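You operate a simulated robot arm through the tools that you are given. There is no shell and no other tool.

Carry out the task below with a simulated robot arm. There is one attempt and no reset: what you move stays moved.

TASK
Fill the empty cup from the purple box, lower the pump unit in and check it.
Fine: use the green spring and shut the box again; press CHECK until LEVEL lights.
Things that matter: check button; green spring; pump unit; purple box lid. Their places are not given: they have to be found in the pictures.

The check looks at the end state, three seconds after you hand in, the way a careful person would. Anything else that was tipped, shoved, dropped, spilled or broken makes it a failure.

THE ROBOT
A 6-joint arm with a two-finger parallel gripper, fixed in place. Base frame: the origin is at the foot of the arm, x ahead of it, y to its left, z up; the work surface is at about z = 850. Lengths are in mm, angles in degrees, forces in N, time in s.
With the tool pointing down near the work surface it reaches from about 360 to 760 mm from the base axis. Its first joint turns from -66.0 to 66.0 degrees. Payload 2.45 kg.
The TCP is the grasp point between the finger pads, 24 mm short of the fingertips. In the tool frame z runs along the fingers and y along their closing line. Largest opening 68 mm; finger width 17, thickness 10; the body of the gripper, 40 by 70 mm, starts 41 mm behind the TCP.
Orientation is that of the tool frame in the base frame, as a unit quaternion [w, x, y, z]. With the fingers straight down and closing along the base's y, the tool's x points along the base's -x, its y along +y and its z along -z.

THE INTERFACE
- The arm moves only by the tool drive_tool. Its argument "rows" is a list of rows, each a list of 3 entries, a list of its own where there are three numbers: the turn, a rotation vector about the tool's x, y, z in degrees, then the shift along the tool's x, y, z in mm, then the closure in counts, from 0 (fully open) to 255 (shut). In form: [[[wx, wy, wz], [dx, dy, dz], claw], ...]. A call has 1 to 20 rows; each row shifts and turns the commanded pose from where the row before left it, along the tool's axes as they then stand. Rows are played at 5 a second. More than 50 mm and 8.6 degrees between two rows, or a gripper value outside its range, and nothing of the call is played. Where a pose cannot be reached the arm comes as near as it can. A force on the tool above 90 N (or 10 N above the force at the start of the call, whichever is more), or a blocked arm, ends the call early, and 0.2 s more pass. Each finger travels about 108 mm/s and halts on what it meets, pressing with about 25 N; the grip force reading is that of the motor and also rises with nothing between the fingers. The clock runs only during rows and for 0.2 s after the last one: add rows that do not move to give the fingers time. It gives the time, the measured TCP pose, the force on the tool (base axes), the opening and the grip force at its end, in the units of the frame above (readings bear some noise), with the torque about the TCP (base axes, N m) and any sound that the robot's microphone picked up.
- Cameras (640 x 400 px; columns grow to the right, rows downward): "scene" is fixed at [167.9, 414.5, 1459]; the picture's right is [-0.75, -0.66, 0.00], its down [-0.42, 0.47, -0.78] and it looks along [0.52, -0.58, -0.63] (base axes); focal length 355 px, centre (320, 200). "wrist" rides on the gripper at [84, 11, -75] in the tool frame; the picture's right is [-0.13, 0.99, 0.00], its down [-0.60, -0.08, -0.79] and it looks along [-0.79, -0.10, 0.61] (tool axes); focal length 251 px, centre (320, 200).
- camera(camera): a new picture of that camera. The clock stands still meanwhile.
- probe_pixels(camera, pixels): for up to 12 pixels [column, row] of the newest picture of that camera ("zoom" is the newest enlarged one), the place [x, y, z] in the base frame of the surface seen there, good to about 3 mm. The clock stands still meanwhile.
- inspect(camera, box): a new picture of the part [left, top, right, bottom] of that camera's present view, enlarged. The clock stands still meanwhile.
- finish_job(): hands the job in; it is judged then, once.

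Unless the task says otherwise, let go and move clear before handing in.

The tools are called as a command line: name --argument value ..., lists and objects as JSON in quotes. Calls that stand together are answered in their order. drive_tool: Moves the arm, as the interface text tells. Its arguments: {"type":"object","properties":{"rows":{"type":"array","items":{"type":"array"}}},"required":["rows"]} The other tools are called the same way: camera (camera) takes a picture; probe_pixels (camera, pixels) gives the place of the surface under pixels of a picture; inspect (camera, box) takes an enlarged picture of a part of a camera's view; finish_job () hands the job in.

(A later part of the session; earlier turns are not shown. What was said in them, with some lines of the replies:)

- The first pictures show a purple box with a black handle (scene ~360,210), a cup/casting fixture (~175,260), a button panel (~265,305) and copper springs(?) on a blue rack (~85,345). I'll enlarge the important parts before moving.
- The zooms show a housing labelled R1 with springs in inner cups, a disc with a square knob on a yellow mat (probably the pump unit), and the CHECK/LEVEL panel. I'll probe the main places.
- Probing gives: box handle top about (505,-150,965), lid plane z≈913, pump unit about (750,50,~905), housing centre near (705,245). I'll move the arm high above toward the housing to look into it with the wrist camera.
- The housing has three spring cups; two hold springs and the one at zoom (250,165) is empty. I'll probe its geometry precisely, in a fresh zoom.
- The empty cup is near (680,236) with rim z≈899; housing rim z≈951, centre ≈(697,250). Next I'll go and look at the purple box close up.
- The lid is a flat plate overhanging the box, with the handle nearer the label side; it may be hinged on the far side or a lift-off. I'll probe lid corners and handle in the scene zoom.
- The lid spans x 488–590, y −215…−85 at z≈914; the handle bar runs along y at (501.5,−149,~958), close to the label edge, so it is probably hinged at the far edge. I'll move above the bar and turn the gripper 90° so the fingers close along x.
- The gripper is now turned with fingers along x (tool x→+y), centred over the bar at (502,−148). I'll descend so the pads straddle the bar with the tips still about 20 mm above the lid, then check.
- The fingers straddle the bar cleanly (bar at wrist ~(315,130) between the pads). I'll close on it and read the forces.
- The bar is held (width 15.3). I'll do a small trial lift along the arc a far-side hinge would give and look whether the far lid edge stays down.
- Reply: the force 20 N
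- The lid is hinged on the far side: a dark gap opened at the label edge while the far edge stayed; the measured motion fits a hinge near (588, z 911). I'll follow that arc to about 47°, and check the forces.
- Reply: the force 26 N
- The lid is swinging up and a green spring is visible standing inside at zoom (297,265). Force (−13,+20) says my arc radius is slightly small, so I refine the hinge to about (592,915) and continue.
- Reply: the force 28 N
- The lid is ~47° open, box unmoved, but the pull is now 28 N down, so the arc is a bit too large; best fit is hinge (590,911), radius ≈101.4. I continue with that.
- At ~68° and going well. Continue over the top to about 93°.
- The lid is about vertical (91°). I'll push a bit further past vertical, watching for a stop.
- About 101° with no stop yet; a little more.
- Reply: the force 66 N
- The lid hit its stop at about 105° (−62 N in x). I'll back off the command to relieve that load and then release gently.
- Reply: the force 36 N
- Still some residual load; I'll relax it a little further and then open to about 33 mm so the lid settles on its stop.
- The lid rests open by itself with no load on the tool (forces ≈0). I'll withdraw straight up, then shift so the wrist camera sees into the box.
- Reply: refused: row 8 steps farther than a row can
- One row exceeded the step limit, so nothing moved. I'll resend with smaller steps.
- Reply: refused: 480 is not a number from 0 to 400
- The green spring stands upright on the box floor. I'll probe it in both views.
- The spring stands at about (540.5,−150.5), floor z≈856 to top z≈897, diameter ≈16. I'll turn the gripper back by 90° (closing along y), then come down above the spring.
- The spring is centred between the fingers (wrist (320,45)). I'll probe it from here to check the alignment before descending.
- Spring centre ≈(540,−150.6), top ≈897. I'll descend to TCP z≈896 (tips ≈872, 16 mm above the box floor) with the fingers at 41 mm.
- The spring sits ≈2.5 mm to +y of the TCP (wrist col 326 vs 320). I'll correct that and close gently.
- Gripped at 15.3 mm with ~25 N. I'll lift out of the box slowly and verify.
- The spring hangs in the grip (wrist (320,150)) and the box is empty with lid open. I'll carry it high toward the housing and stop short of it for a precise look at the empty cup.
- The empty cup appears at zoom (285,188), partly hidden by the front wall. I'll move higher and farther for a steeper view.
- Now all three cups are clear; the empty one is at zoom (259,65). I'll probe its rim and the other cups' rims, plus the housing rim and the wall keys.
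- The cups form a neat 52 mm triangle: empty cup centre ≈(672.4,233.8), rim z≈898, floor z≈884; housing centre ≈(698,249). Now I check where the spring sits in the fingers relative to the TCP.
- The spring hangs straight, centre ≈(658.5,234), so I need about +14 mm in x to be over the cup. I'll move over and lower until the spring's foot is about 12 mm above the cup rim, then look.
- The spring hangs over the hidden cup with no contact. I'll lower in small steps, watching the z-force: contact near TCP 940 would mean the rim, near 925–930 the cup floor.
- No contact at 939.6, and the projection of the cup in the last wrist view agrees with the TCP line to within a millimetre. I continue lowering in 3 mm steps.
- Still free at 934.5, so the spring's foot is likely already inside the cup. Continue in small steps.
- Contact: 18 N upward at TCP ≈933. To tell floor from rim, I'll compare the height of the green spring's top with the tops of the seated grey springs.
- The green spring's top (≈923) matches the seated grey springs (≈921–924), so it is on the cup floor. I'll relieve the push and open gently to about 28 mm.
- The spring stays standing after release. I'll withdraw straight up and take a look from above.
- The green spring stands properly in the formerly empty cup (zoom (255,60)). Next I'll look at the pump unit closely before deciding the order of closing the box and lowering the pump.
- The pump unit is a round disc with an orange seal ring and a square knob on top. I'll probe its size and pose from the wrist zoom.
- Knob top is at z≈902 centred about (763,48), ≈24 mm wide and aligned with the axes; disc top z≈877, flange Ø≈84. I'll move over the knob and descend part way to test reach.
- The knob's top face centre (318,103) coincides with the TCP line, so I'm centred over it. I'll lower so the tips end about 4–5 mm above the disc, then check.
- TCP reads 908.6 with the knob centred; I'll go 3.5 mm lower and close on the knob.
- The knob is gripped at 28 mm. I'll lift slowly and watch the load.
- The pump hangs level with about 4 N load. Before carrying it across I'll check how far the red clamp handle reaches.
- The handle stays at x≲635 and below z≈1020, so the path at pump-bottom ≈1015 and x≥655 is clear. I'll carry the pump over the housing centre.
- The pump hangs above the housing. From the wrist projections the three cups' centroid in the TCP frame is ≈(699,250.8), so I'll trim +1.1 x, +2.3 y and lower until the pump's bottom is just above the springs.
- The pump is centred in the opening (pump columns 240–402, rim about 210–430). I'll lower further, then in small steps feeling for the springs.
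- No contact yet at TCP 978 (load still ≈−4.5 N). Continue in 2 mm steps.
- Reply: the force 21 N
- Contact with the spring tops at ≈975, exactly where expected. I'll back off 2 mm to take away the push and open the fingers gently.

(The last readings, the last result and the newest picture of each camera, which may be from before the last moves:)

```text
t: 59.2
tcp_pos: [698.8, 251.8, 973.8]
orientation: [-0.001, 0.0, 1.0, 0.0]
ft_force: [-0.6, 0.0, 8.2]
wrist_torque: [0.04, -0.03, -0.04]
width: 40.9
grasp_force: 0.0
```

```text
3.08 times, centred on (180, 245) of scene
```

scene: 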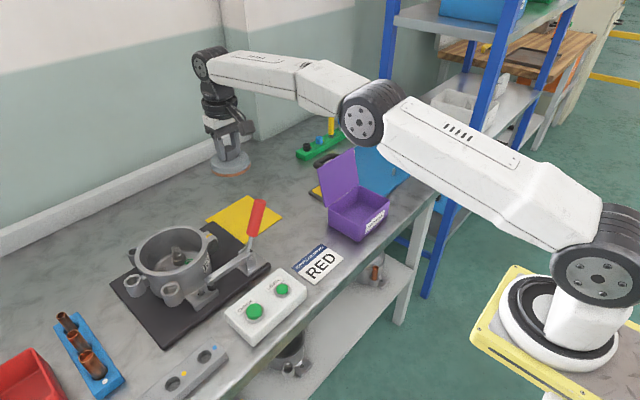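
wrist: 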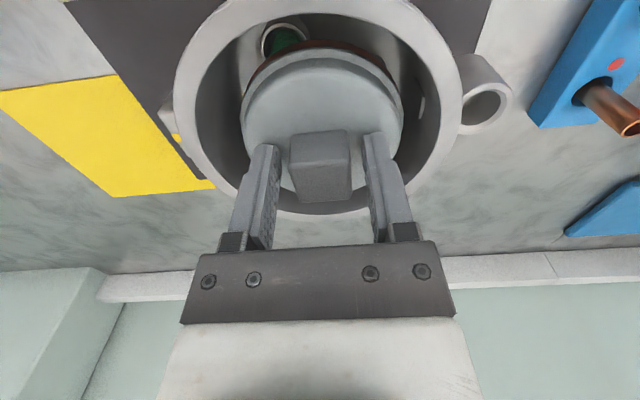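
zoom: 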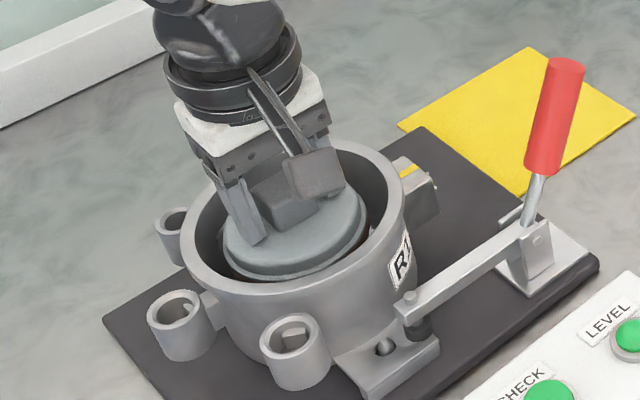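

The pump rests in the housing; the residual +8 N suggests the tips touch the disc lightly. I'll withdraw straight up.

drive_tool --rows '[[[0, 0, 0], [0, 0, -4], 90], [[0, 0, 0], [0, 0, -10], 90], [[0, 0, 0], [0, 0, -20], 90], [[0, 0, 0], [0, 0, -40], 90], [[0, 0, 0], [0, 0, -45], 90], [[0, 0, 0], [0, 0, -45], 90], [[0, 0, 0], [20, 0, -20], 90], [[0, 0, 0], [20, 0, 0], 90], [[0, 0, 0], [0, 0, 0], 90]]'

camera --camera "wrist"

inspect --camera "wrist" --box '[250, 0, 410, 120]'

inspect --camera "scene" --box '[110, 200, 320, 350]'

```text
t: 61.2
tcp_pos: [659.8, 251.5, 1159.2]
orientation: [0.001, 0.0, 1.0, 0.001]
ft_force: [-0.4, -0.3, 0.1]
wrist_torque: [0.02, -0.01, -0.01]
width: 44.1
grasp_force: 0.0
```

```text
taken
```

wrist: 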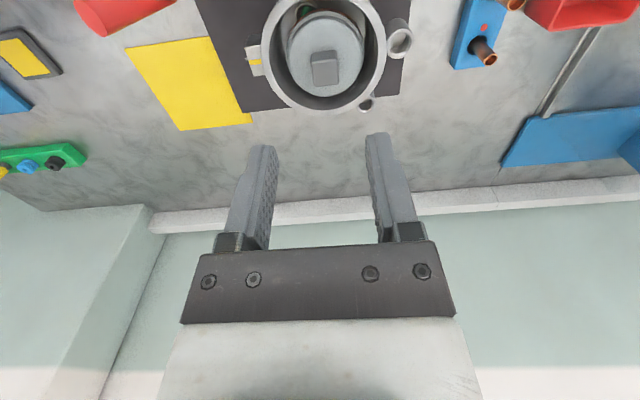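

```text
3.33 times, centred on (330, 60) of wrist
```

zoom: 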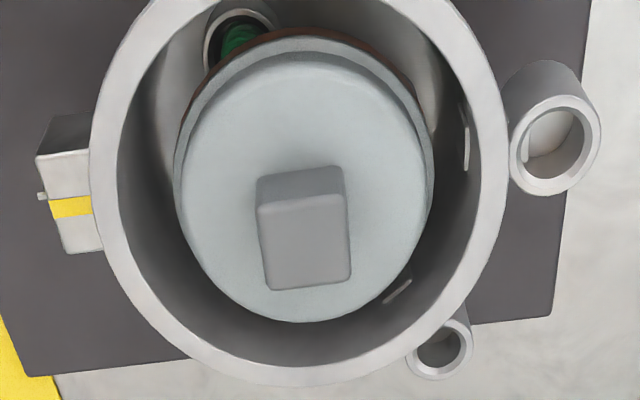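

```text
2.67 times, centred on (215, 275) of scene
```

zoom: 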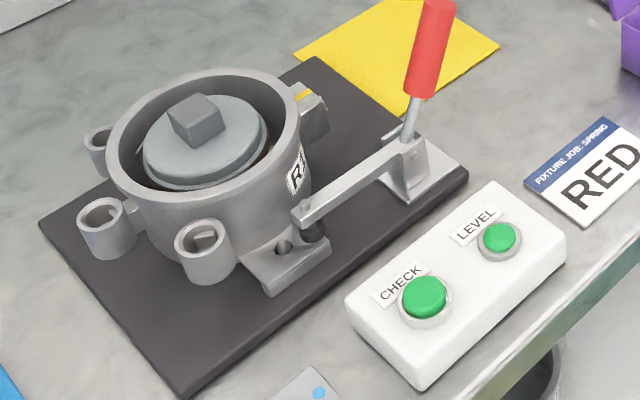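

The pump sits in the housing. I'll probe its top at several points to see whether it is level and centred.

inspect --camera "wrist" --box '[250, 0, 410, 120]'

probe_pixels --camera "zoom" --pixels '[[300, 90], [200, 180], [400, 180], [230, 270], [380, 270], [300, 300], [260, 120], [360, 120], [300, 240], [270, 210], [340, 205], [345, 275]]'

probe_pixels --camera "zoom" --pixels '[[182, 190], [430, 180], [300, 50], [300, 320], [115, 200], [490, 190], [300, 370], [270, 285], [200, 120], [410, 100]]'

```text
3.33 times, centred on (330, 60) of wrist
```

zoom: 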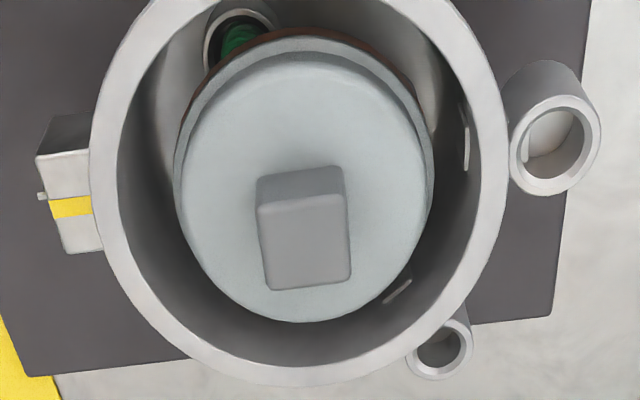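

```text
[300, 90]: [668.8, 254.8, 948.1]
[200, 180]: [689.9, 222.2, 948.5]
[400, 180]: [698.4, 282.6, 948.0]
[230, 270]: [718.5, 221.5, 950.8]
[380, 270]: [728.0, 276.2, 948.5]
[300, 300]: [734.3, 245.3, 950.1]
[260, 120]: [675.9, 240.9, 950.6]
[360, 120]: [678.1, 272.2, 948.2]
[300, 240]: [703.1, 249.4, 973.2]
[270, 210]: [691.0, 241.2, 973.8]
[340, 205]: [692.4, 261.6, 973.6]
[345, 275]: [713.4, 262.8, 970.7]
```

```text
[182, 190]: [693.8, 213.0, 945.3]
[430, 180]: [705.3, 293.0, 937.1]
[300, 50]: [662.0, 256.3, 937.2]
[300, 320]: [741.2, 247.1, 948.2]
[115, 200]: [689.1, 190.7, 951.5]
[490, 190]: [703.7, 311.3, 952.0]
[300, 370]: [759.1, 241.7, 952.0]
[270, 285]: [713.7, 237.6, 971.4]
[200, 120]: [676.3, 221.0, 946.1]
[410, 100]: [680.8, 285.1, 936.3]
```

The disc top reads ≈948–950 all over, so it is about level, but it may be a few mm off-centre toward +x. I'll take a better view containing the whole rim.

drive_tool --rows '[[[0, 0, 0], [20, 0, -15], 90], [[0, 0, 0], [20, 0, -15], 90], [[0, 0, 0], [0, 0, 0], 90]]'

inspect --camera "wrist" --box '[255, 10, 395, 120]'

```text
t: 62.0
tcp_pos: [621.7, 250.8, 1189.5]
orientation: [0.001, 0.0, 1.0, 0.0]
ft_force: [-1.3, 0.0, -0.4]
wrist_torque: [0.02, 0.04, 0.01]
width: 44.0
grasp_force: 0.1
```

```text
3.64 times, centred on (325, 65) of wrist
```

zoom: 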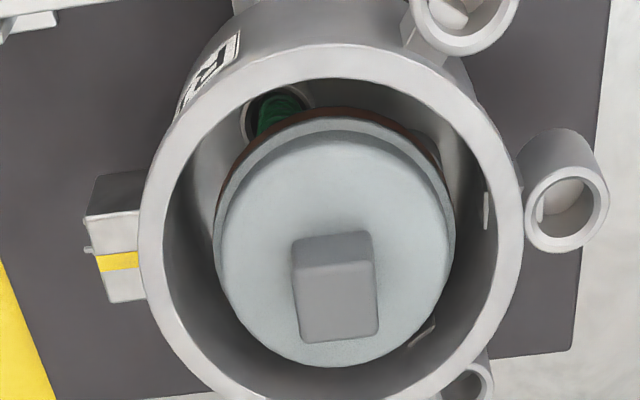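

inspect --camera "wrist" --box '[250, 20, 410, 130]'

inspect --camera "scene" --box '[125, 215, 225, 310]'

```text
3.64 times, centred on (330, 75) of wrist
```

zoom: 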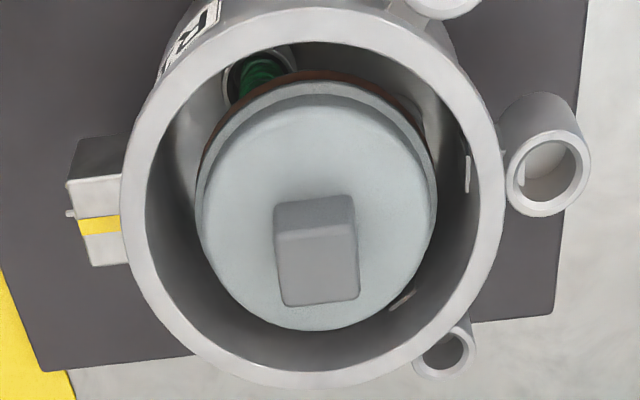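

```text
4.21 times, centred on (175, 262) of scene
```

zoom: 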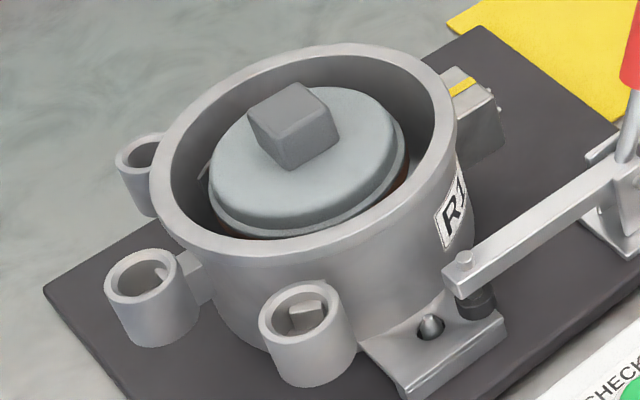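

From the rim/disc geometry the pump is level and within about 3 mm of the housing axis (15 mm clearance all round). I'll now go to the panel and try CHECK, which tells whether the pump is accepted.

drive_tool --rows '[[[0, 0, 0], [38, -8, 14], 150], [[0, 0, 0], [38, -8, 14], 200], [[0, 0, 0], [38, -8, 14], 255], [[0, 0, 0], [38, -8, 14], 255], [[0, 0, 0], [38, -8, 14], 255], [[0, 0, 0], [0, 0, 0], 255]]'

camera --camera "wrist"

inspect --camera "scene" --box '[215, 260, 315, 350]'

```text
t: 63.4
tcp_pos: [430.1, 210.9, 1119.6]
orientation: [0.0, 0.0, 1.0, 0.0]
ft_force: [0.2, 0.2, 0.0]
wrist_torque: [0.03, 0.0, -0.02]
width: 0.2
grasp_force: 23.8
```

```text
taken
```

wrist: 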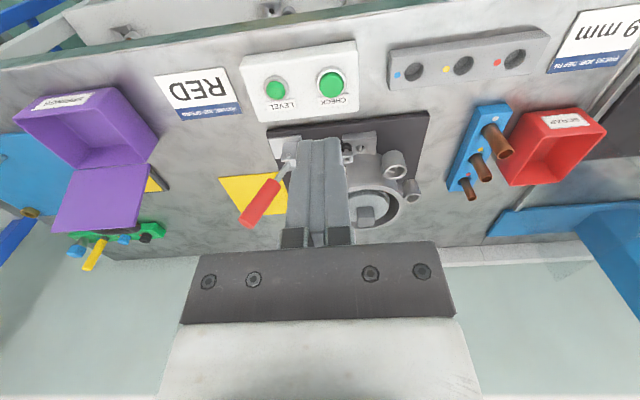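

```text
4.44 times, centred on (265, 305) of scene
```

zoom: 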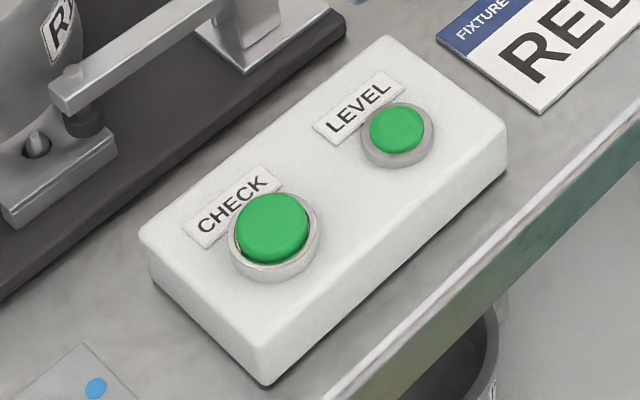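

CHECK is at wrist (331,84) and LEVEL at (276,90), the lamp looking dull green (unlit). I'll probe the button for its exact place and height.

inspect --camera "wrist" --box '[240, 40, 370, 130]'

probe_pixels --camera "wrist" --pixels '[[331, 84], [322, 84], [340, 84], [331, 76], [331, 93], [276, 90], [345, 84], [331, 105], [300, 70], [270, 88], [282, 90]]'

probe_pixels --camera "scene" --pixels '[[254, 311], [250, 311], [259, 311], [254, 307], [254, 316], [282, 290], [262, 320]]'

```text
4.44 times, centred on (305, 85) of wrist
```

zoom: 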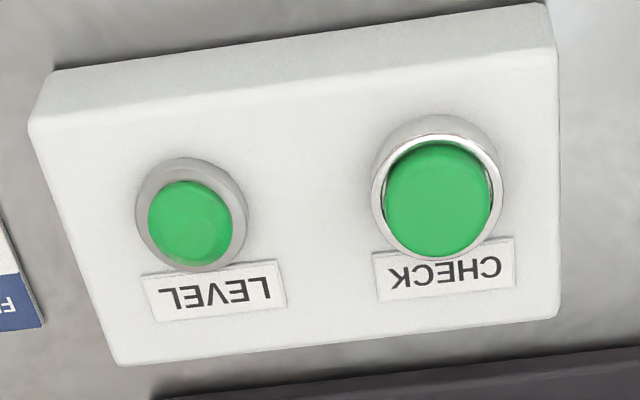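

```text
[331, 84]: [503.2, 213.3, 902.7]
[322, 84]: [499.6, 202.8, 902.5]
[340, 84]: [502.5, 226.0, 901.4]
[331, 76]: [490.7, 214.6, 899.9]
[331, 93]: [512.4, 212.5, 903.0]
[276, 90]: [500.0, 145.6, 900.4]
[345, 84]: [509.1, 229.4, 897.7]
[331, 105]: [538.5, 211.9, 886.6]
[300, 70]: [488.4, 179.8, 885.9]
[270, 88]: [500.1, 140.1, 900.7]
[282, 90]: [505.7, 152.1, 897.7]
```

```text
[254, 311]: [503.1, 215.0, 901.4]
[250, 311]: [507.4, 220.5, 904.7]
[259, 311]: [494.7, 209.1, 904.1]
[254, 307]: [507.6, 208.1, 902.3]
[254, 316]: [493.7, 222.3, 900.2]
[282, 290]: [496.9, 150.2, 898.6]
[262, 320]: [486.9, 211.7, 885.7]
```

CHECK's centre in the tool frame is ≈(501.7,215.5), top z≈902.5. With fingers shut I'll go above it, leaving ~30 mm, then press down in small steps.

drive_tool --rows '[[[0, 0, 0], [-24, 1.5, 0], 255], [[0, 0, 0], [-24, 1.5, 0], 255], [[0, 0, 0], [-23.6, 1.5, 0], 255], [[0, 0, 0], [0, 0, 40], 255], [[0, 0, 0], [0, 0, 40], 255], [[0, 0, 0], [0, 0, 40], 255], [[0, 0, 0], [0, 0, 40], 255], [[0, 0, 0], [0, 0, 0], 255]]'

camera --camera "wrist"

inspect --camera "scene" --box '[200, 230, 320, 350]'

```text
t: 65.2
tcp_pos: [501.8, 218.0, 956.9]
orientation: [0.0, 0.0, 1.0, 0.0]
ft_force: [-0.3, -0.2, 0.8]
wrist_torque: [-0.02, -0.02, -0.01]
width: 0.3
grasp_force: 23.3
```

```text
taken
```

wrist: 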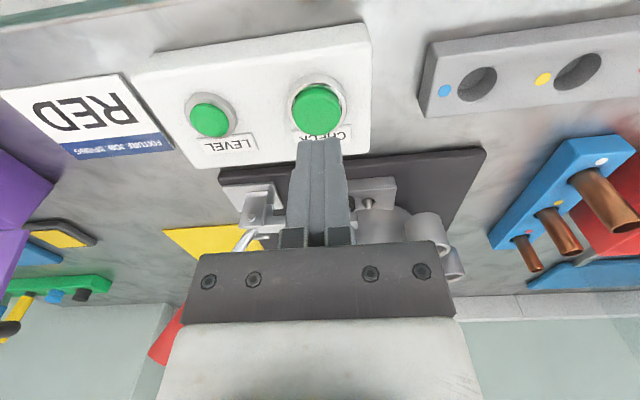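

```text
3.33 times, centred on (260, 290) of scene
```

zoom: 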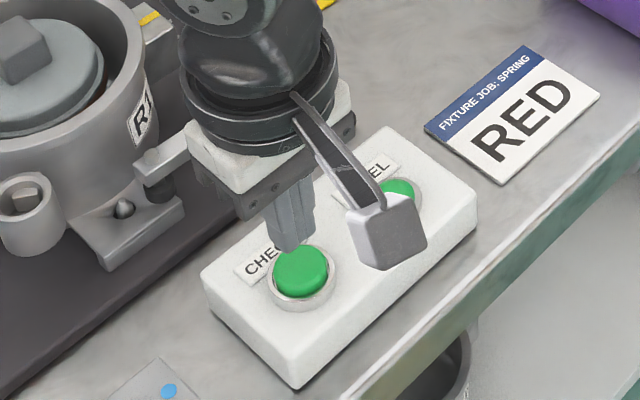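

The button is at (317,108) versus the tip line at (320,112), so I trim −2 mm x, −1.5 mm y and descend to just above it, then press.

drive_tool --rows '[[[0, 0, 0], [2, -1.5, 0], 255], [[0, 0, 0], [0, 0, 15], 255], [[0, 0, 0], [0, 0, 10], 255], [[0, 0, 0], [0, 0, 0], 255]]'

drive_tool --rows '[[[0, 0, 0], [0, 0, 3], 255], [[0, 0, 0], [0, 0, 0], 255]]'

drive_tool --rows '[[[0, 0, 0], [0, 0, 2], 255], [[0, 0, 0], [0, 0, 0], 255]]'

camera --camera "wrist"

```text
t: 66.2
tcp_pos: [499.7, 215.2, 932.9]
orientation: [0.0, 0.001, 1.0, 0.0]
ft_force: [0.1, 0.2, 0.5]
wrist_torque: [0.02, 0.0, 0.01]
width: 0.0
grasp_force: 23.5
```

```text
t: 66.8
tcp_pos: [497.3, 214.4, 929.5]
orientation: [0.0, 0.0, 1.0, 0.0]
ft_force: [0.2, 1.1, 0.7]
wrist_torque: [0.05, -0.02, -0.02]
width: 0.0
grasp_force: 23.9
```

```text
t: 67.4
tcp_pos: [498.0, 214.5, 928.9]
orientation: [0.0, 0.0, 1.0, 0.0]
ft_force: [-1.7, -0.3, 0.3]
wrist_torque: [-0.01, 0.02, 0.0]
width: 0.0
grasp_force: 23.8
```

```text
taken
```

wrist: 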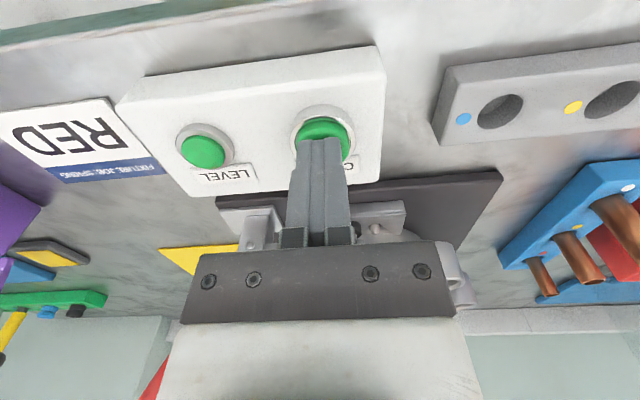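

No contact yet; tips are just over the button (wrist (323,140)). I press on in 2 mm steps.

drive_tool --rows '[[[0, 0, 0], [0, 0, 2], 255], [[0, 0, 0], [0, 0, 0], 255]]'

drive_tool --rows '[[[0, 0, 0], [0, 0, 2], 255], [[0, 0, 0], [0, 0, 0], 255]]'

drive_tool --rows '[[[0, 0, 0], [0, 0, 2], 255], [[0, 0, 0], [0, 0, 0], 255]]'

inspect --camera "wrist" --box '[160, 90, 380, 210]'

```text
t: 68.0
tcp_pos: [498.6, 214.0, 926.7]
orientation: [0.0, -0.001, 1.0, 0.0]
ft_force: [0.2, -0.2, -0.3]
wrist_torque: [0.03, 0.02, -0.01]
width: 0.0
grasp_force: 23.8
```

```text
t: 68.6
tcp_pos: [498.3, 214.8, 924.8]
orientation: [0.0, 0.0, 1.0, 0.0]
ft_force: [0.4, -2.4, 2.0]
wrist_torque: [-0.06, 0.0, 0.0]
width: 0.2
grasp_force: 23.5
```

```text
t: 69.2
tcp_pos: [498.6, 214.7, 921.3]
orientation: [0.0, 0.0, 1.0, 0.0]
ft_force: [0.6, 0.4, 2.9]
wrist_torque: [0.01, 0.03, 0.0]
width: 0.0
grasp_force: 23.7
heard: click
```

```text
2.91 times, centred on (270, 150) of wrist
```

zoom: 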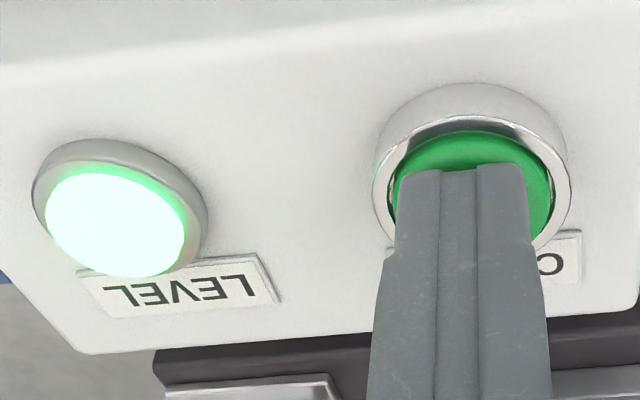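

A click was heard and LEVEL is now lit brightly (zoom (115,222)). I'll lift off and see whether it stays lit.

drive_tool --rows '[[[0, 0, 0], [0, 0, 0], 255], [[0, 0, 0], [0, 0, -6], 255], [[0, 0, 0], [0, 0, -15], 255], [[0, 0, 0], [0, 0, -40], 255], [[0, 0, 0], [0, 0, -45], 255], [[0, 0, 0], [0, 0, -45], 255], [[0, 0, 0], [0, 0, -40], 255], [[0, 0, 0], [0, 0, 0], 255]]'

camera --camera "scene"

camera --camera "wrist"

```text
t: 71.0
tcp_pos: [500.2, 214.1, 1114.3]
orientation: [0.001, 0.0, 1.0, -0.001]
ft_force: [0.7, 1.3, -0.7]
wrist_torque: [0.02, 0.01, -0.02]
width: 0.0
grasp_force: 23.2
```

```text
taken
```

scene: 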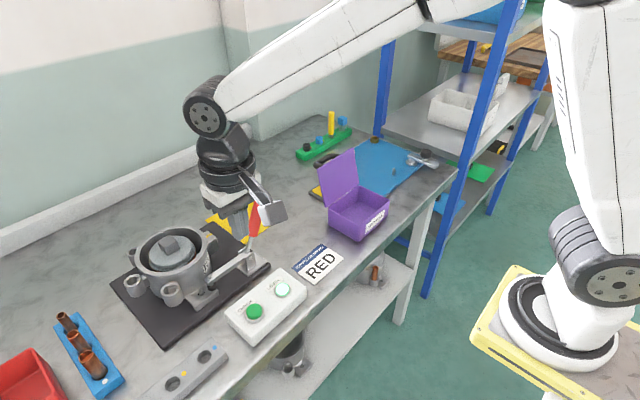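

```text
taken
```

wrist: 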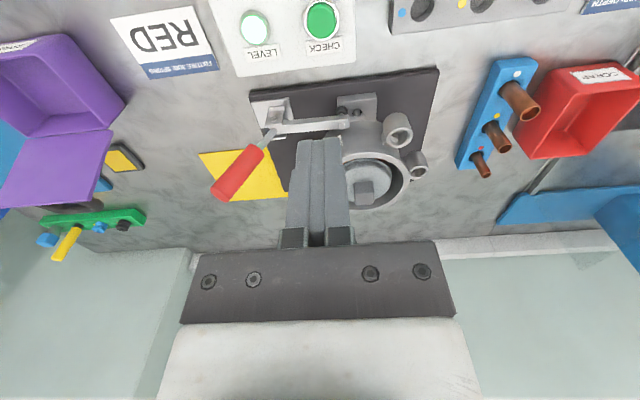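

LEVEL stays lit after release, and the pump is in place. Now I go back to shut the box: first above the lid's handle with the gripper turned 90° and fingers at 33 mm.

drive_tool --rows '[[[0, 0, 0], [-16, -36.4, -3], 255], [[0, 0, 0], [-16, -36.4, -3], 255], [[0, 0, 0], [-16, -36.4, -3], 220], [[0, 0, 0], [-16, -36.4, -3], 180], [[0, 0, 0], [-16, -36.4, -3], 130], [[0, 0, 0], [-16, -36.4, -3], 130], [[0, 0, 0], [-16, -36.4, -3], 130], [[0, 0, 0], [-16, -36.4, -3], 130], [[0, 0, 0], [-16, -36.4, -3], 130], [[0, 0, 0], [-16, -36.4, -3], 130], [[0, 0, 0], [0, 0, 0], 130]]'

drive_tool --rows '[[[0, 0, 8.2], [0, 0, 0], 130], [[0, 0, 8.2], [0, 0, 0], 130], [[0, 0, 8.2], [0, 0, 0], 130], [[0, 0, 8.2], [0, 0, 0], 130], [[0, 0, 8.2], [0, 0, 0], 130], [[0, 0, 8.2], [0, 0, 0], 130], [[0, 0, 8.2], [0, 0, 0], 130], [[0, 0, 8.2], [0, 0, 0], 130], [[0, 0, 8.2], [0, 0, 0], 130], [[0, 0, 8.2], [0, 0, 0], 130], [[0, 0, 8], [0, 0, 0], 130], [[0, 0, 0], [0, 0, 0], 130]]'

camera --camera "wrist"

inspect --camera "scene" --box '[290, 110, 420, 250]'

```text
t: 73.4
tcp_pos: [658.7, -150.4, 1145.2]
orientation: [0.0, 0.0, 1.0, 0.001]
ft_force: [0.7, -0.4, 0.0]
wrist_torque: [0.03, 0.0, -0.01]
width: 33.2
grasp_force: 0.0
```

```text
t: 76.0
tcp_pos: [660.5, -149.9, 1144.3]
orientation: [-0.001, 0.708, 0.706, 0.0]
ft_force: [-0.7, -0.9, 0.2]
wrist_torque: [0.01, 0.0, -0.01]
width: 33.2
grasp_force: 0.1
```

```text
taken
```

wrist: 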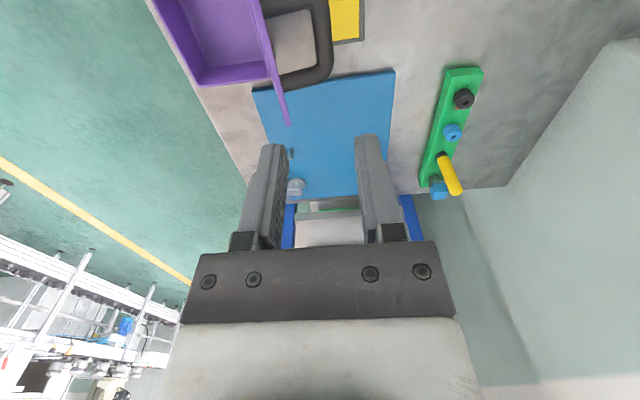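

```text
2.86 times, centred on (355, 180) of scene
```

zoom: 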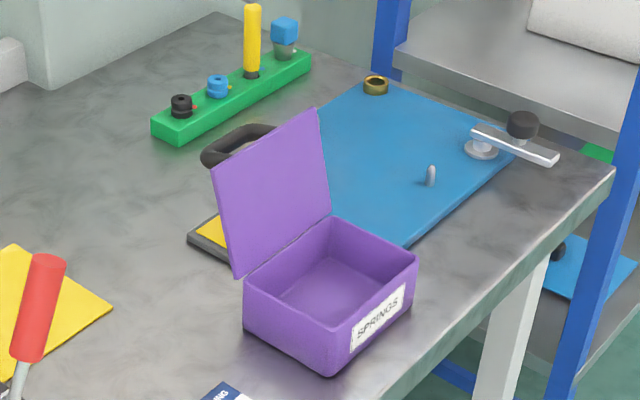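

The handle bar appears at wrist (324,35), almost under the fingers. I'll probe it to set x and z for the regrip.

inspect --camera "wrist" --box '[240, 0, 370, 100]'

probe_pixels --camera "zoom" --pixels '[[340, 60], [352, 60], [328, 60], [345, 100], [345, 140], [345, 180], [335, 220], [345, 20], [280, 40], [355, 100], [330, 100], [340, 10]]'

inspect --camera "scene" --box '[320, 145, 360, 185]'

```text
4.00 times, centred on (305, 50) of wrist
```

zoom: 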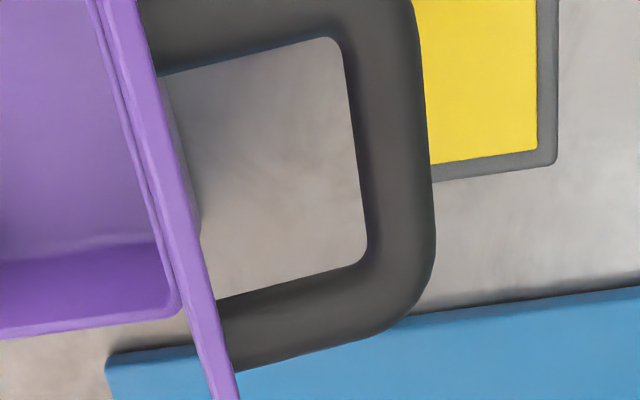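

```text
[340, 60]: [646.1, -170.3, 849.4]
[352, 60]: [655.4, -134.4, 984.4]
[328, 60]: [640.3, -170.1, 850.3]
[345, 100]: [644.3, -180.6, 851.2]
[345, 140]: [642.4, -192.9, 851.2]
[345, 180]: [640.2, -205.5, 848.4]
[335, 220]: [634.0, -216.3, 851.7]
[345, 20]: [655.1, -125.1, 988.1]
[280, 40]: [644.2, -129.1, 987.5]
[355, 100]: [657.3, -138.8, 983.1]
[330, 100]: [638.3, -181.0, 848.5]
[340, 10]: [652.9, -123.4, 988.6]
```

```text
10.00 times, centred on (340, 165) of scene
```

zoom: 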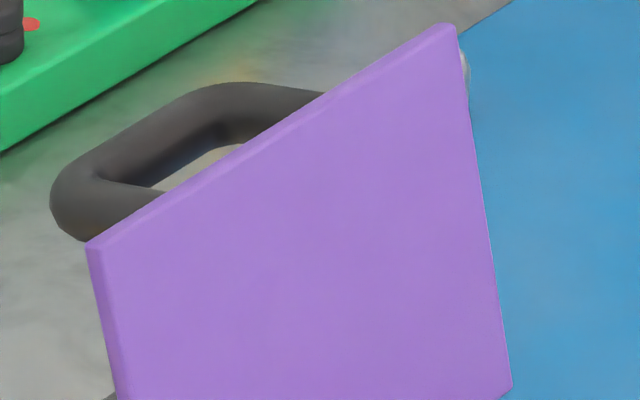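

inspect --camera "wrist" --box '[240, 0, 370, 100]'

probe_pixels --camera "zoom" --pixels '[[385, 60], [390, 100], [393, 140], [395, 180], [398, 220], [370, 140], [418, 140], [360, 140], [425, 140], [405, 140], [380, 140], [340, 290]]'

probe_pixels --camera "scene" --pixels '[[328, 161], [330, 163], [322, 167], [325, 160], [318, 165]]'

```text
4.00 times, centred on (305, 50) of wrist
```

zoom: 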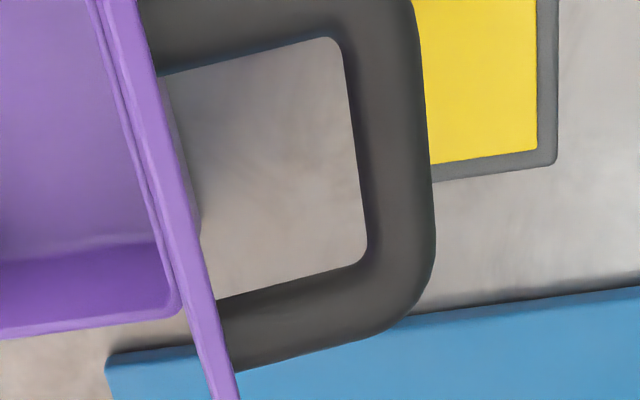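

```text
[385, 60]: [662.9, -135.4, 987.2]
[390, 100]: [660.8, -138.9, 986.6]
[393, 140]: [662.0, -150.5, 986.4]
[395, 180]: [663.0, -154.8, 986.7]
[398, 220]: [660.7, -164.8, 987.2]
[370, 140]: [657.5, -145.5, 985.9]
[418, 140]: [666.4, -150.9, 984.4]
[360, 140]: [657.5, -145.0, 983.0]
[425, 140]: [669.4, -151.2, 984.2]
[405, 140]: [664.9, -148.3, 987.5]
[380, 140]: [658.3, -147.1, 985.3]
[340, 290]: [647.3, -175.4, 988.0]
```

```text
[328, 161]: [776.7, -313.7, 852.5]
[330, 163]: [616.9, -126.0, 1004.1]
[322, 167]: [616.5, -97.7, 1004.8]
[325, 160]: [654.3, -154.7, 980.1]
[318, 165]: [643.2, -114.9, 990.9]
```

Bar top is z≈987 and its centre about (662.5, z 979.5). I'll shift +2 mm and descend around it with 33 mm opening.

drive_tool --rows '[[[0, 0, 0], [0, 2, 40], 130], [[0, 0, 0], [0, 0, 40], 130], [[0, 0, 0], [0, 0, 40], 130], [[0, 0, 0], [0, 0, 25], 130], [[0, 0, 0], [0, 0, 12], 130], [[0, 0, 0], [0, 0, 7], 130], [[0, 0, 0], [0, 0, 0], 130]]'

camera --camera "wrist"

inspect --camera "scene" --box '[290, 110, 420, 250]'

```text
t: 77.6
tcp_pos: [658.8, -149.2, 979.4]
orientation: [-0.001, 0.707, 0.707, 0.0]
ft_force: [-0.2, 0.4, 0.1]
wrist_torque: [0.0, -0.05, 0.0]
width: 33.3
grasp_force: 0.2
```

```text
taken
```

wrist: 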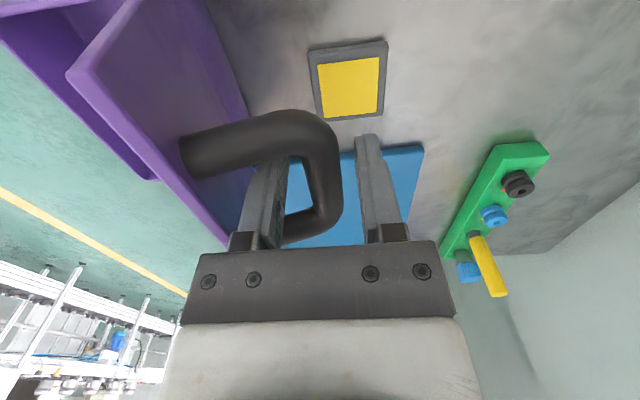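

```text
2.86 times, centred on (355, 180) of scene
```

zoom: 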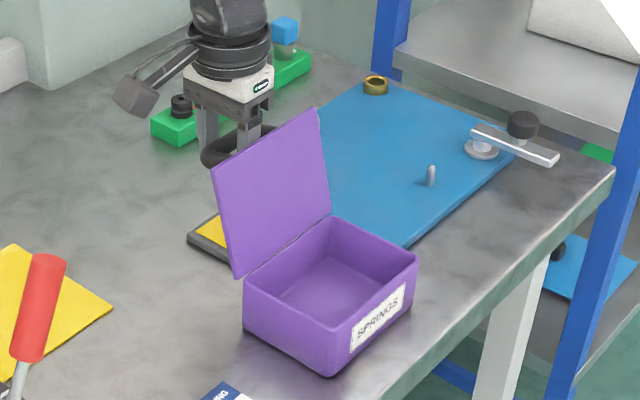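

The bar is between the pads, about 2 mm to the +x side (col ~325). I'll trim and close on it.

drive_tool --rows '[[[0, 0, 0], [0, 2, 0], 130], [[0, 0, 0], [0, 0, 0], 160], [[0, 0, 0], [0, 0, 0], 185], [[0, 0, 0], [0, 0, 0], 210], [[0, 0, 0], [0, 0, 0], 255], [[0, 0, 0], [0, 0, 0], 255]]'

inspect --camera "scene" --box '[290, 110, 420, 250]'

```text
t: 79.0
tcp_pos: [661.5, -149.2, 980.1]
orientation: [0.0, 0.706, 0.708, -0.001]
ft_force: [-12.7, 1.1, 0.8]
wrist_torque: [0.06, 0.09, 0.51]
width: 15.6
grasp_force: 34.9
```

```text
2.86 times, centred on (355, 180) of scene
```

zoom: 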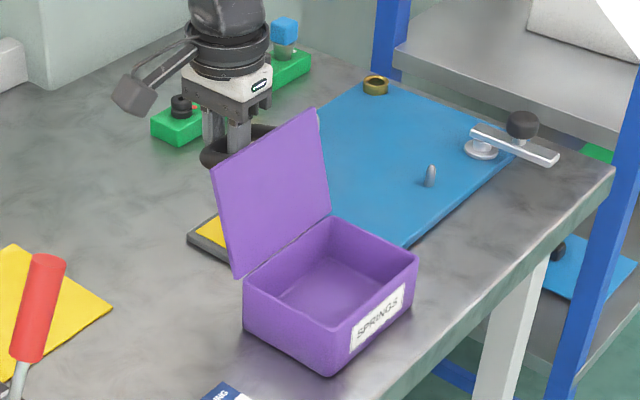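

Gripped at (661.5, 980). I'll now follow the arc back (hinge ≈(590.5,907.6), R≈101.8), checking forces every few steps.

drive_tool --rows '[[[0, 0, 0], [0, -7.4, -6.0], 255], [[0, 0, 0], [0, -7.1, -5.3], 255], [[0, 0, 0], [0, -7.5, -4.7], 255], [[0, 0, 0], [0, -7.9, -4.0], 255], [[0, 0, 0], [0, 0, 0], 255]]'

inspect --camera "scene" --box '[290, 110, 420, 250]'

```text
t: 80.2
tcp_pos: [633.3, -150.4, 1001.7]
orientation: [0.0, 0.707, 0.707, 0.002]
ft_force: [2.2, 1.3, 1.8]
wrist_torque: [-0.35, -0.19, 0.5]
width: 15.5
grasp_force: 34.9
```

```text
2.86 times, centred on (355, 180) of scene
```

zoom: 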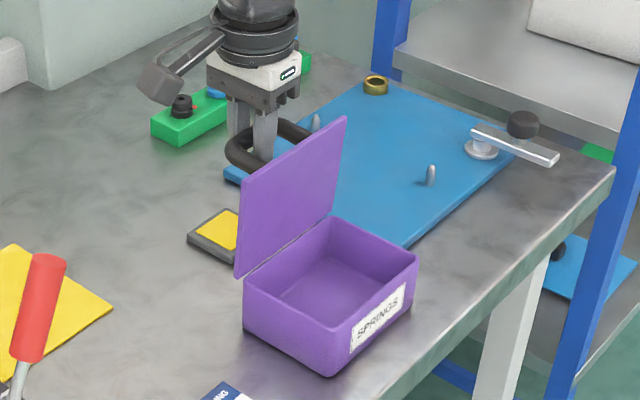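

The lid follows with almost no load (≈2 N). Continue the arc over the top.

drive_tool --rows '[[[0, 0, 0], [0, -8.3, -3.3], 255], [[0, 0, 0], [0, -8.5, -2.6], 255], [[0, 0, 0], [0, -8.7, -1.8], 255], [[0, 0, 0], [0, -8.8, -1.1], 255], [[0, 0, 0], [0, -8.9, -0.3], 255], [[0, 0, 0], [0, 0, 0], 255]]'

inspect --camera "scene" --box '[290, 110, 420, 250]'

```text
t: 81.6
tcp_pos: [588.9, -149.5, 1008.6]
orientation: [-0.001, 0.707, 0.707, -0.001]
ft_force: [0.5, -2.8, 4.3]
wrist_torque: [-0.29, -0.1, 0.45]
width: 15.5
grasp_force: 34.8
```

```text
2.86 times, centred on (355, 180) of scene
```

zoom: 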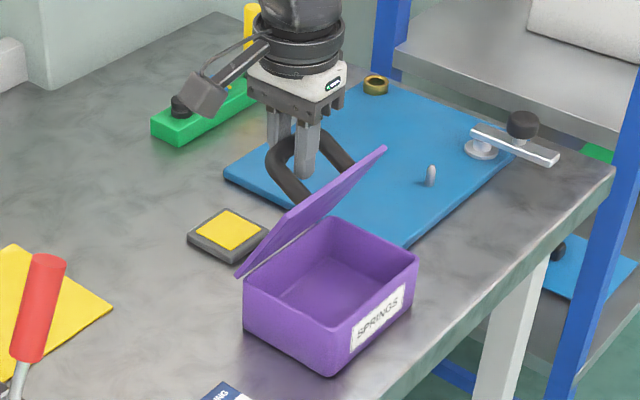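

Very small forces; the lid is about half closed. Continue.

drive_tool --rows '[[[0, 0, 0], [0, -8.8, 0.4], 255], [[0, 0, 0], [0, -8.8, 1.2], 255], [[0, 0, 0], [0, -8.7, 2.0], 255], [[0, 0, 0], [0, -8.4, 2.8], 255], [[0, 0, 0], [0, -8.2, 3.5], 255], [[0, 0, 0], [0, 0, 0], 255]]'

inspect --camera "scene" --box '[290, 110, 420, 250]'

```text
t: 83.0
tcp_pos: [547.3, -148.5, 998.1]
orientation: [0.001, 0.707, 0.707, 0.0]
ft_force: [0.6, -4.1, 1.8]
wrist_torque: [-0.15, -0.16, 0.29]
width: 15.1
grasp_force: 34.6
```

```text
2.86 times, centred on (355, 180) of scene
```

zoom: 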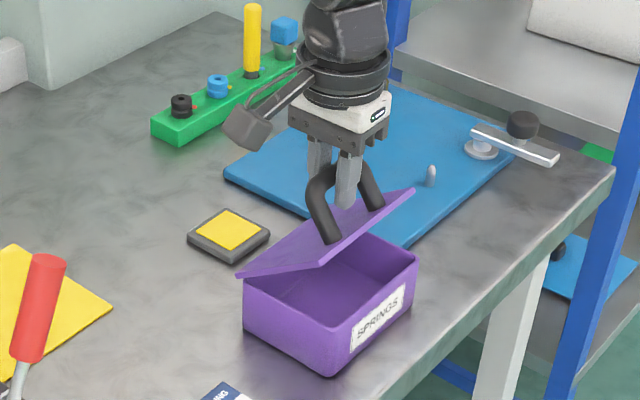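

The lid is about 35° from shut with negligible force. Continue down in two parts.

drive_tool --rows '[[[0, 0, 0], [0, -7.8, 4.2], 255], [[0, 0, 0], [0, -7.5, 4.8], 255], [[0, 0, 0], [0, -7.0, 5.5], 255], [[0, 0, 0], [0, -6.4, 6.1], 255], [[0, 0, 0], [0, 0, 0], 255]]'

inspect --camera "scene" --box '[290, 130, 420, 250]'

```text
t: 84.2
tcp_pos: [517.3, -148.4, 977.8]
orientation: [0.001, 0.707, 0.707, 0.001]
ft_force: [3.3, 6.2, 0.3]
wrist_torque: [-0.02, -0.21, 0.15]
width: 15.4
grasp_force: 34.9
```

```text
3.33 times, centred on (355, 190) of scene
```

zoom: 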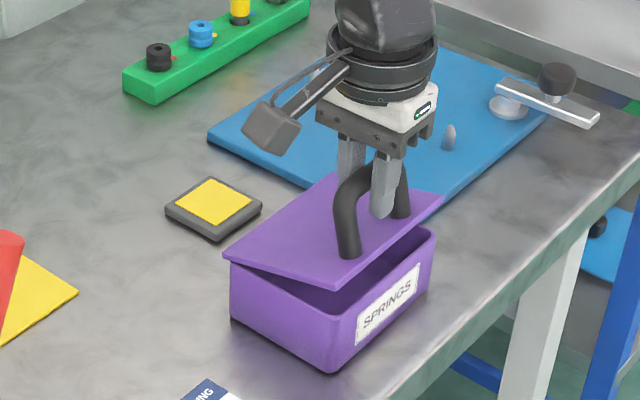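

About 14° remain. I'll lower the last part gently.

drive_tool --rows '[[[0, 0, 0], [0, -6.0, 6.6], 255], [[0, 0, 0], [0, -5.3, 7.1], 255], [[0, 0, 0], [0, -2.2, 3.4], 255], [[0, 0, 0], [0, 0, 0], 255]]'

drive_tool --rows '[[[0, 0, 0], [0, -1.8, 2.6], 255], [[0, 0, 0], [0, 0, 0], 255]]'

inspect --camera "scene" --box '[290, 130, 420, 250]'

```text
t: 85.2
tcp_pos: [504.6, -148.9, 960.3]
orientation: [0.001, 0.707, 0.707, -0.001]
ft_force: [-0.6, 4.9, 1.5]
wrist_torque: [-0.11, -0.16, 0.01]
width: 15.4
grasp_force: 34.4
```

```text
t: 85.8
tcp_pos: [502.0, -148.5, 959.1]
orientation: [0.0, 0.707, 0.707, 0.0]
ft_force: [1.9, 2.1, 1.2]
wrist_torque: [-0.11, -0.15, -0.01]
width: 15.2
grasp_force: 34.2
```

```text
3.33 times, centred on (355, 190) of scene
```

zoom: 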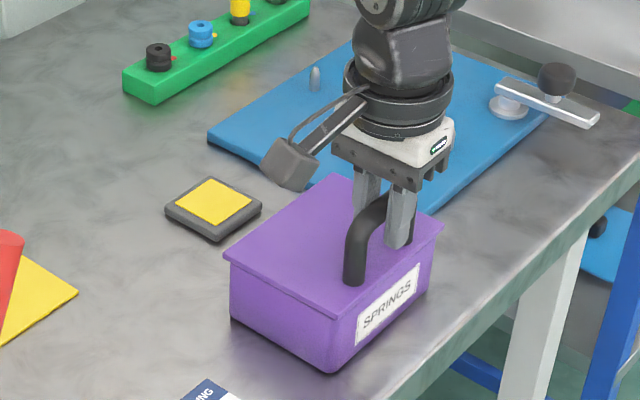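

The lid looks shut or nearly so; I'll press down by a millimetre or two to feel it seat.

drive_tool --rows '[[[0, 0, 0], [0, -0.6, 1.2], 255], [[0, 0, 0], [0, 0, 0], 255]]'

drive_tool --rows '[[[0, 0, 0], [0, -0.3, 1.2], 255], [[0, 0, 0], [0, 0, 0], 255]]'

inspect --camera "scene" --box '[320, 170, 410, 250]'

```text
t: 86.4
tcp_pos: [500.9, -149.8, 957.3]
orientation: [0.001, 0.707, 0.707, 0.001]
ft_force: [3.3, -4.1, 0.1]
wrist_torque: [-0.15, -0.16, 0.02]
width: 15.5
grasp_force: 34.8
```

```text
t: 87.0
tcp_pos: [502.7, -149.7, 956.9]
orientation: [0.0, 0.707, 0.707, 0.0]
ft_force: [-1.8, -2.3, 9.3]
wrist_torque: [-0.11, -0.05, -0.01]
width: 15.3
grasp_force: 34.6
```

```text
5.00 times, centred on (365, 210) of scene
```

zoom: 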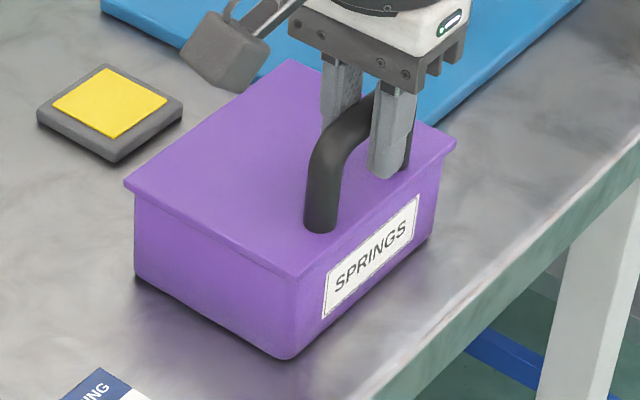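

Lid seated (9 N upward reaction) and its corners match the original picture. I'll release and rise clear.

drive_tool --rows '[[[0, 0, 0], [0, 0, -0.8], 255], [[0, 0, 0], [0, 0, 0], 190], [[0, 0, 0], [0, 0, 0], 150], [[0, 0, 0], [0, 0, 0], 110], [[0, 0, 0], [0, 0, 0], 110], [[0, 0, 0], [0, 0, -15], 110], [[0, 0, 0], [0, 0, -35], 110], [[0, 0, 0], [0, 0, -45], 110], [[0, 0, 0], [0, 0, -45], 110], [[0, 0, 0], [0, 0, -45], 110], [[0, 0, 0], [0, 0, -30], 110], [[0, 0, 0], [0, 0, 0], 110]]'

camera --camera "scene"

inspect --camera "scene" --box '[310, 170, 410, 250]'

inspect --camera "scene" --box '[110, 200, 320, 350]'

```text
t: 89.6
tcp_pos: [502.0, -148.8, 1171.0]
orientation: [0.0, 0.707, 0.707, 0.0]
ft_force: [0.4, 0.7, 0.9]
wrist_torque: [0.02, 0.0, -0.01]
width: 38.8
grasp_force: 0.1
```

```text
taken
```

scene: 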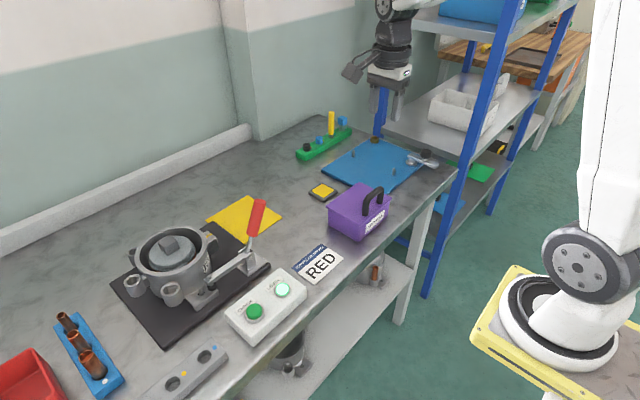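

```text
5.00 times, centred on (360, 210) of scene
```

zoom: 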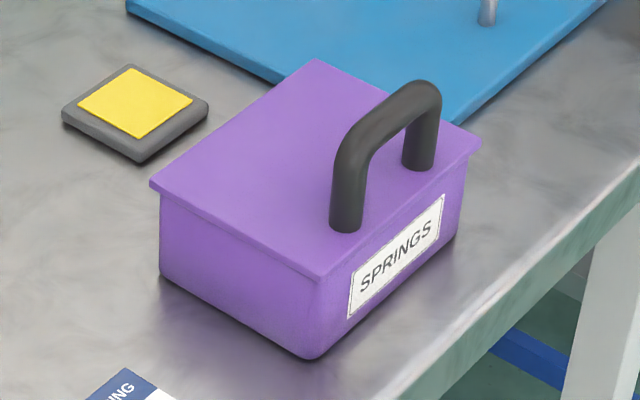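

```text
2.67 times, centred on (215, 275) of scene
```

zoom: 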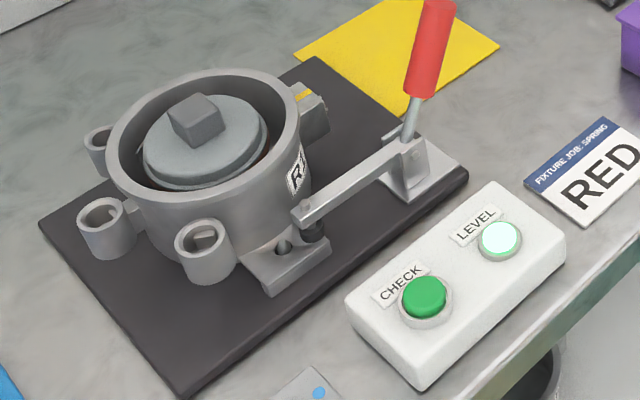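

The box is shut exactly as at the start, the pump sits level in the housing, LEVEL is lit (zoom (500,240)), the rest looks undisturbed, and the arm is empty and clear. I'll hand the job in.

finish_job

```text
The job is handed in.
```

The job is handed in. The green spring is in the empty cup, the pump unit is in the housing, and the purple box is shut again.

- **Spring:** it stands upright in the cup, with its top at the same height as the two grey springs already there. The card on the bench says RED for this fixture, but I used green as you asked.
- **Pump unit:** it rests level on the three springs. I measured it about 3 mm off the housing's centre, with roughly 15 mm of clearance all round, and left it there.
- **Check:** one press of CHECK gave a click and lit LEVEL. The lamp stayed lit after I let go, and it was still lit in my last picture.
- **Box:** while opening the lid I pushed it against its stop with about 60 N for a moment. In the last picture the box and lid look the same as at the start.

Nothing else on the bench looked moved in the last picture. The gripper is empty and clear of everything.
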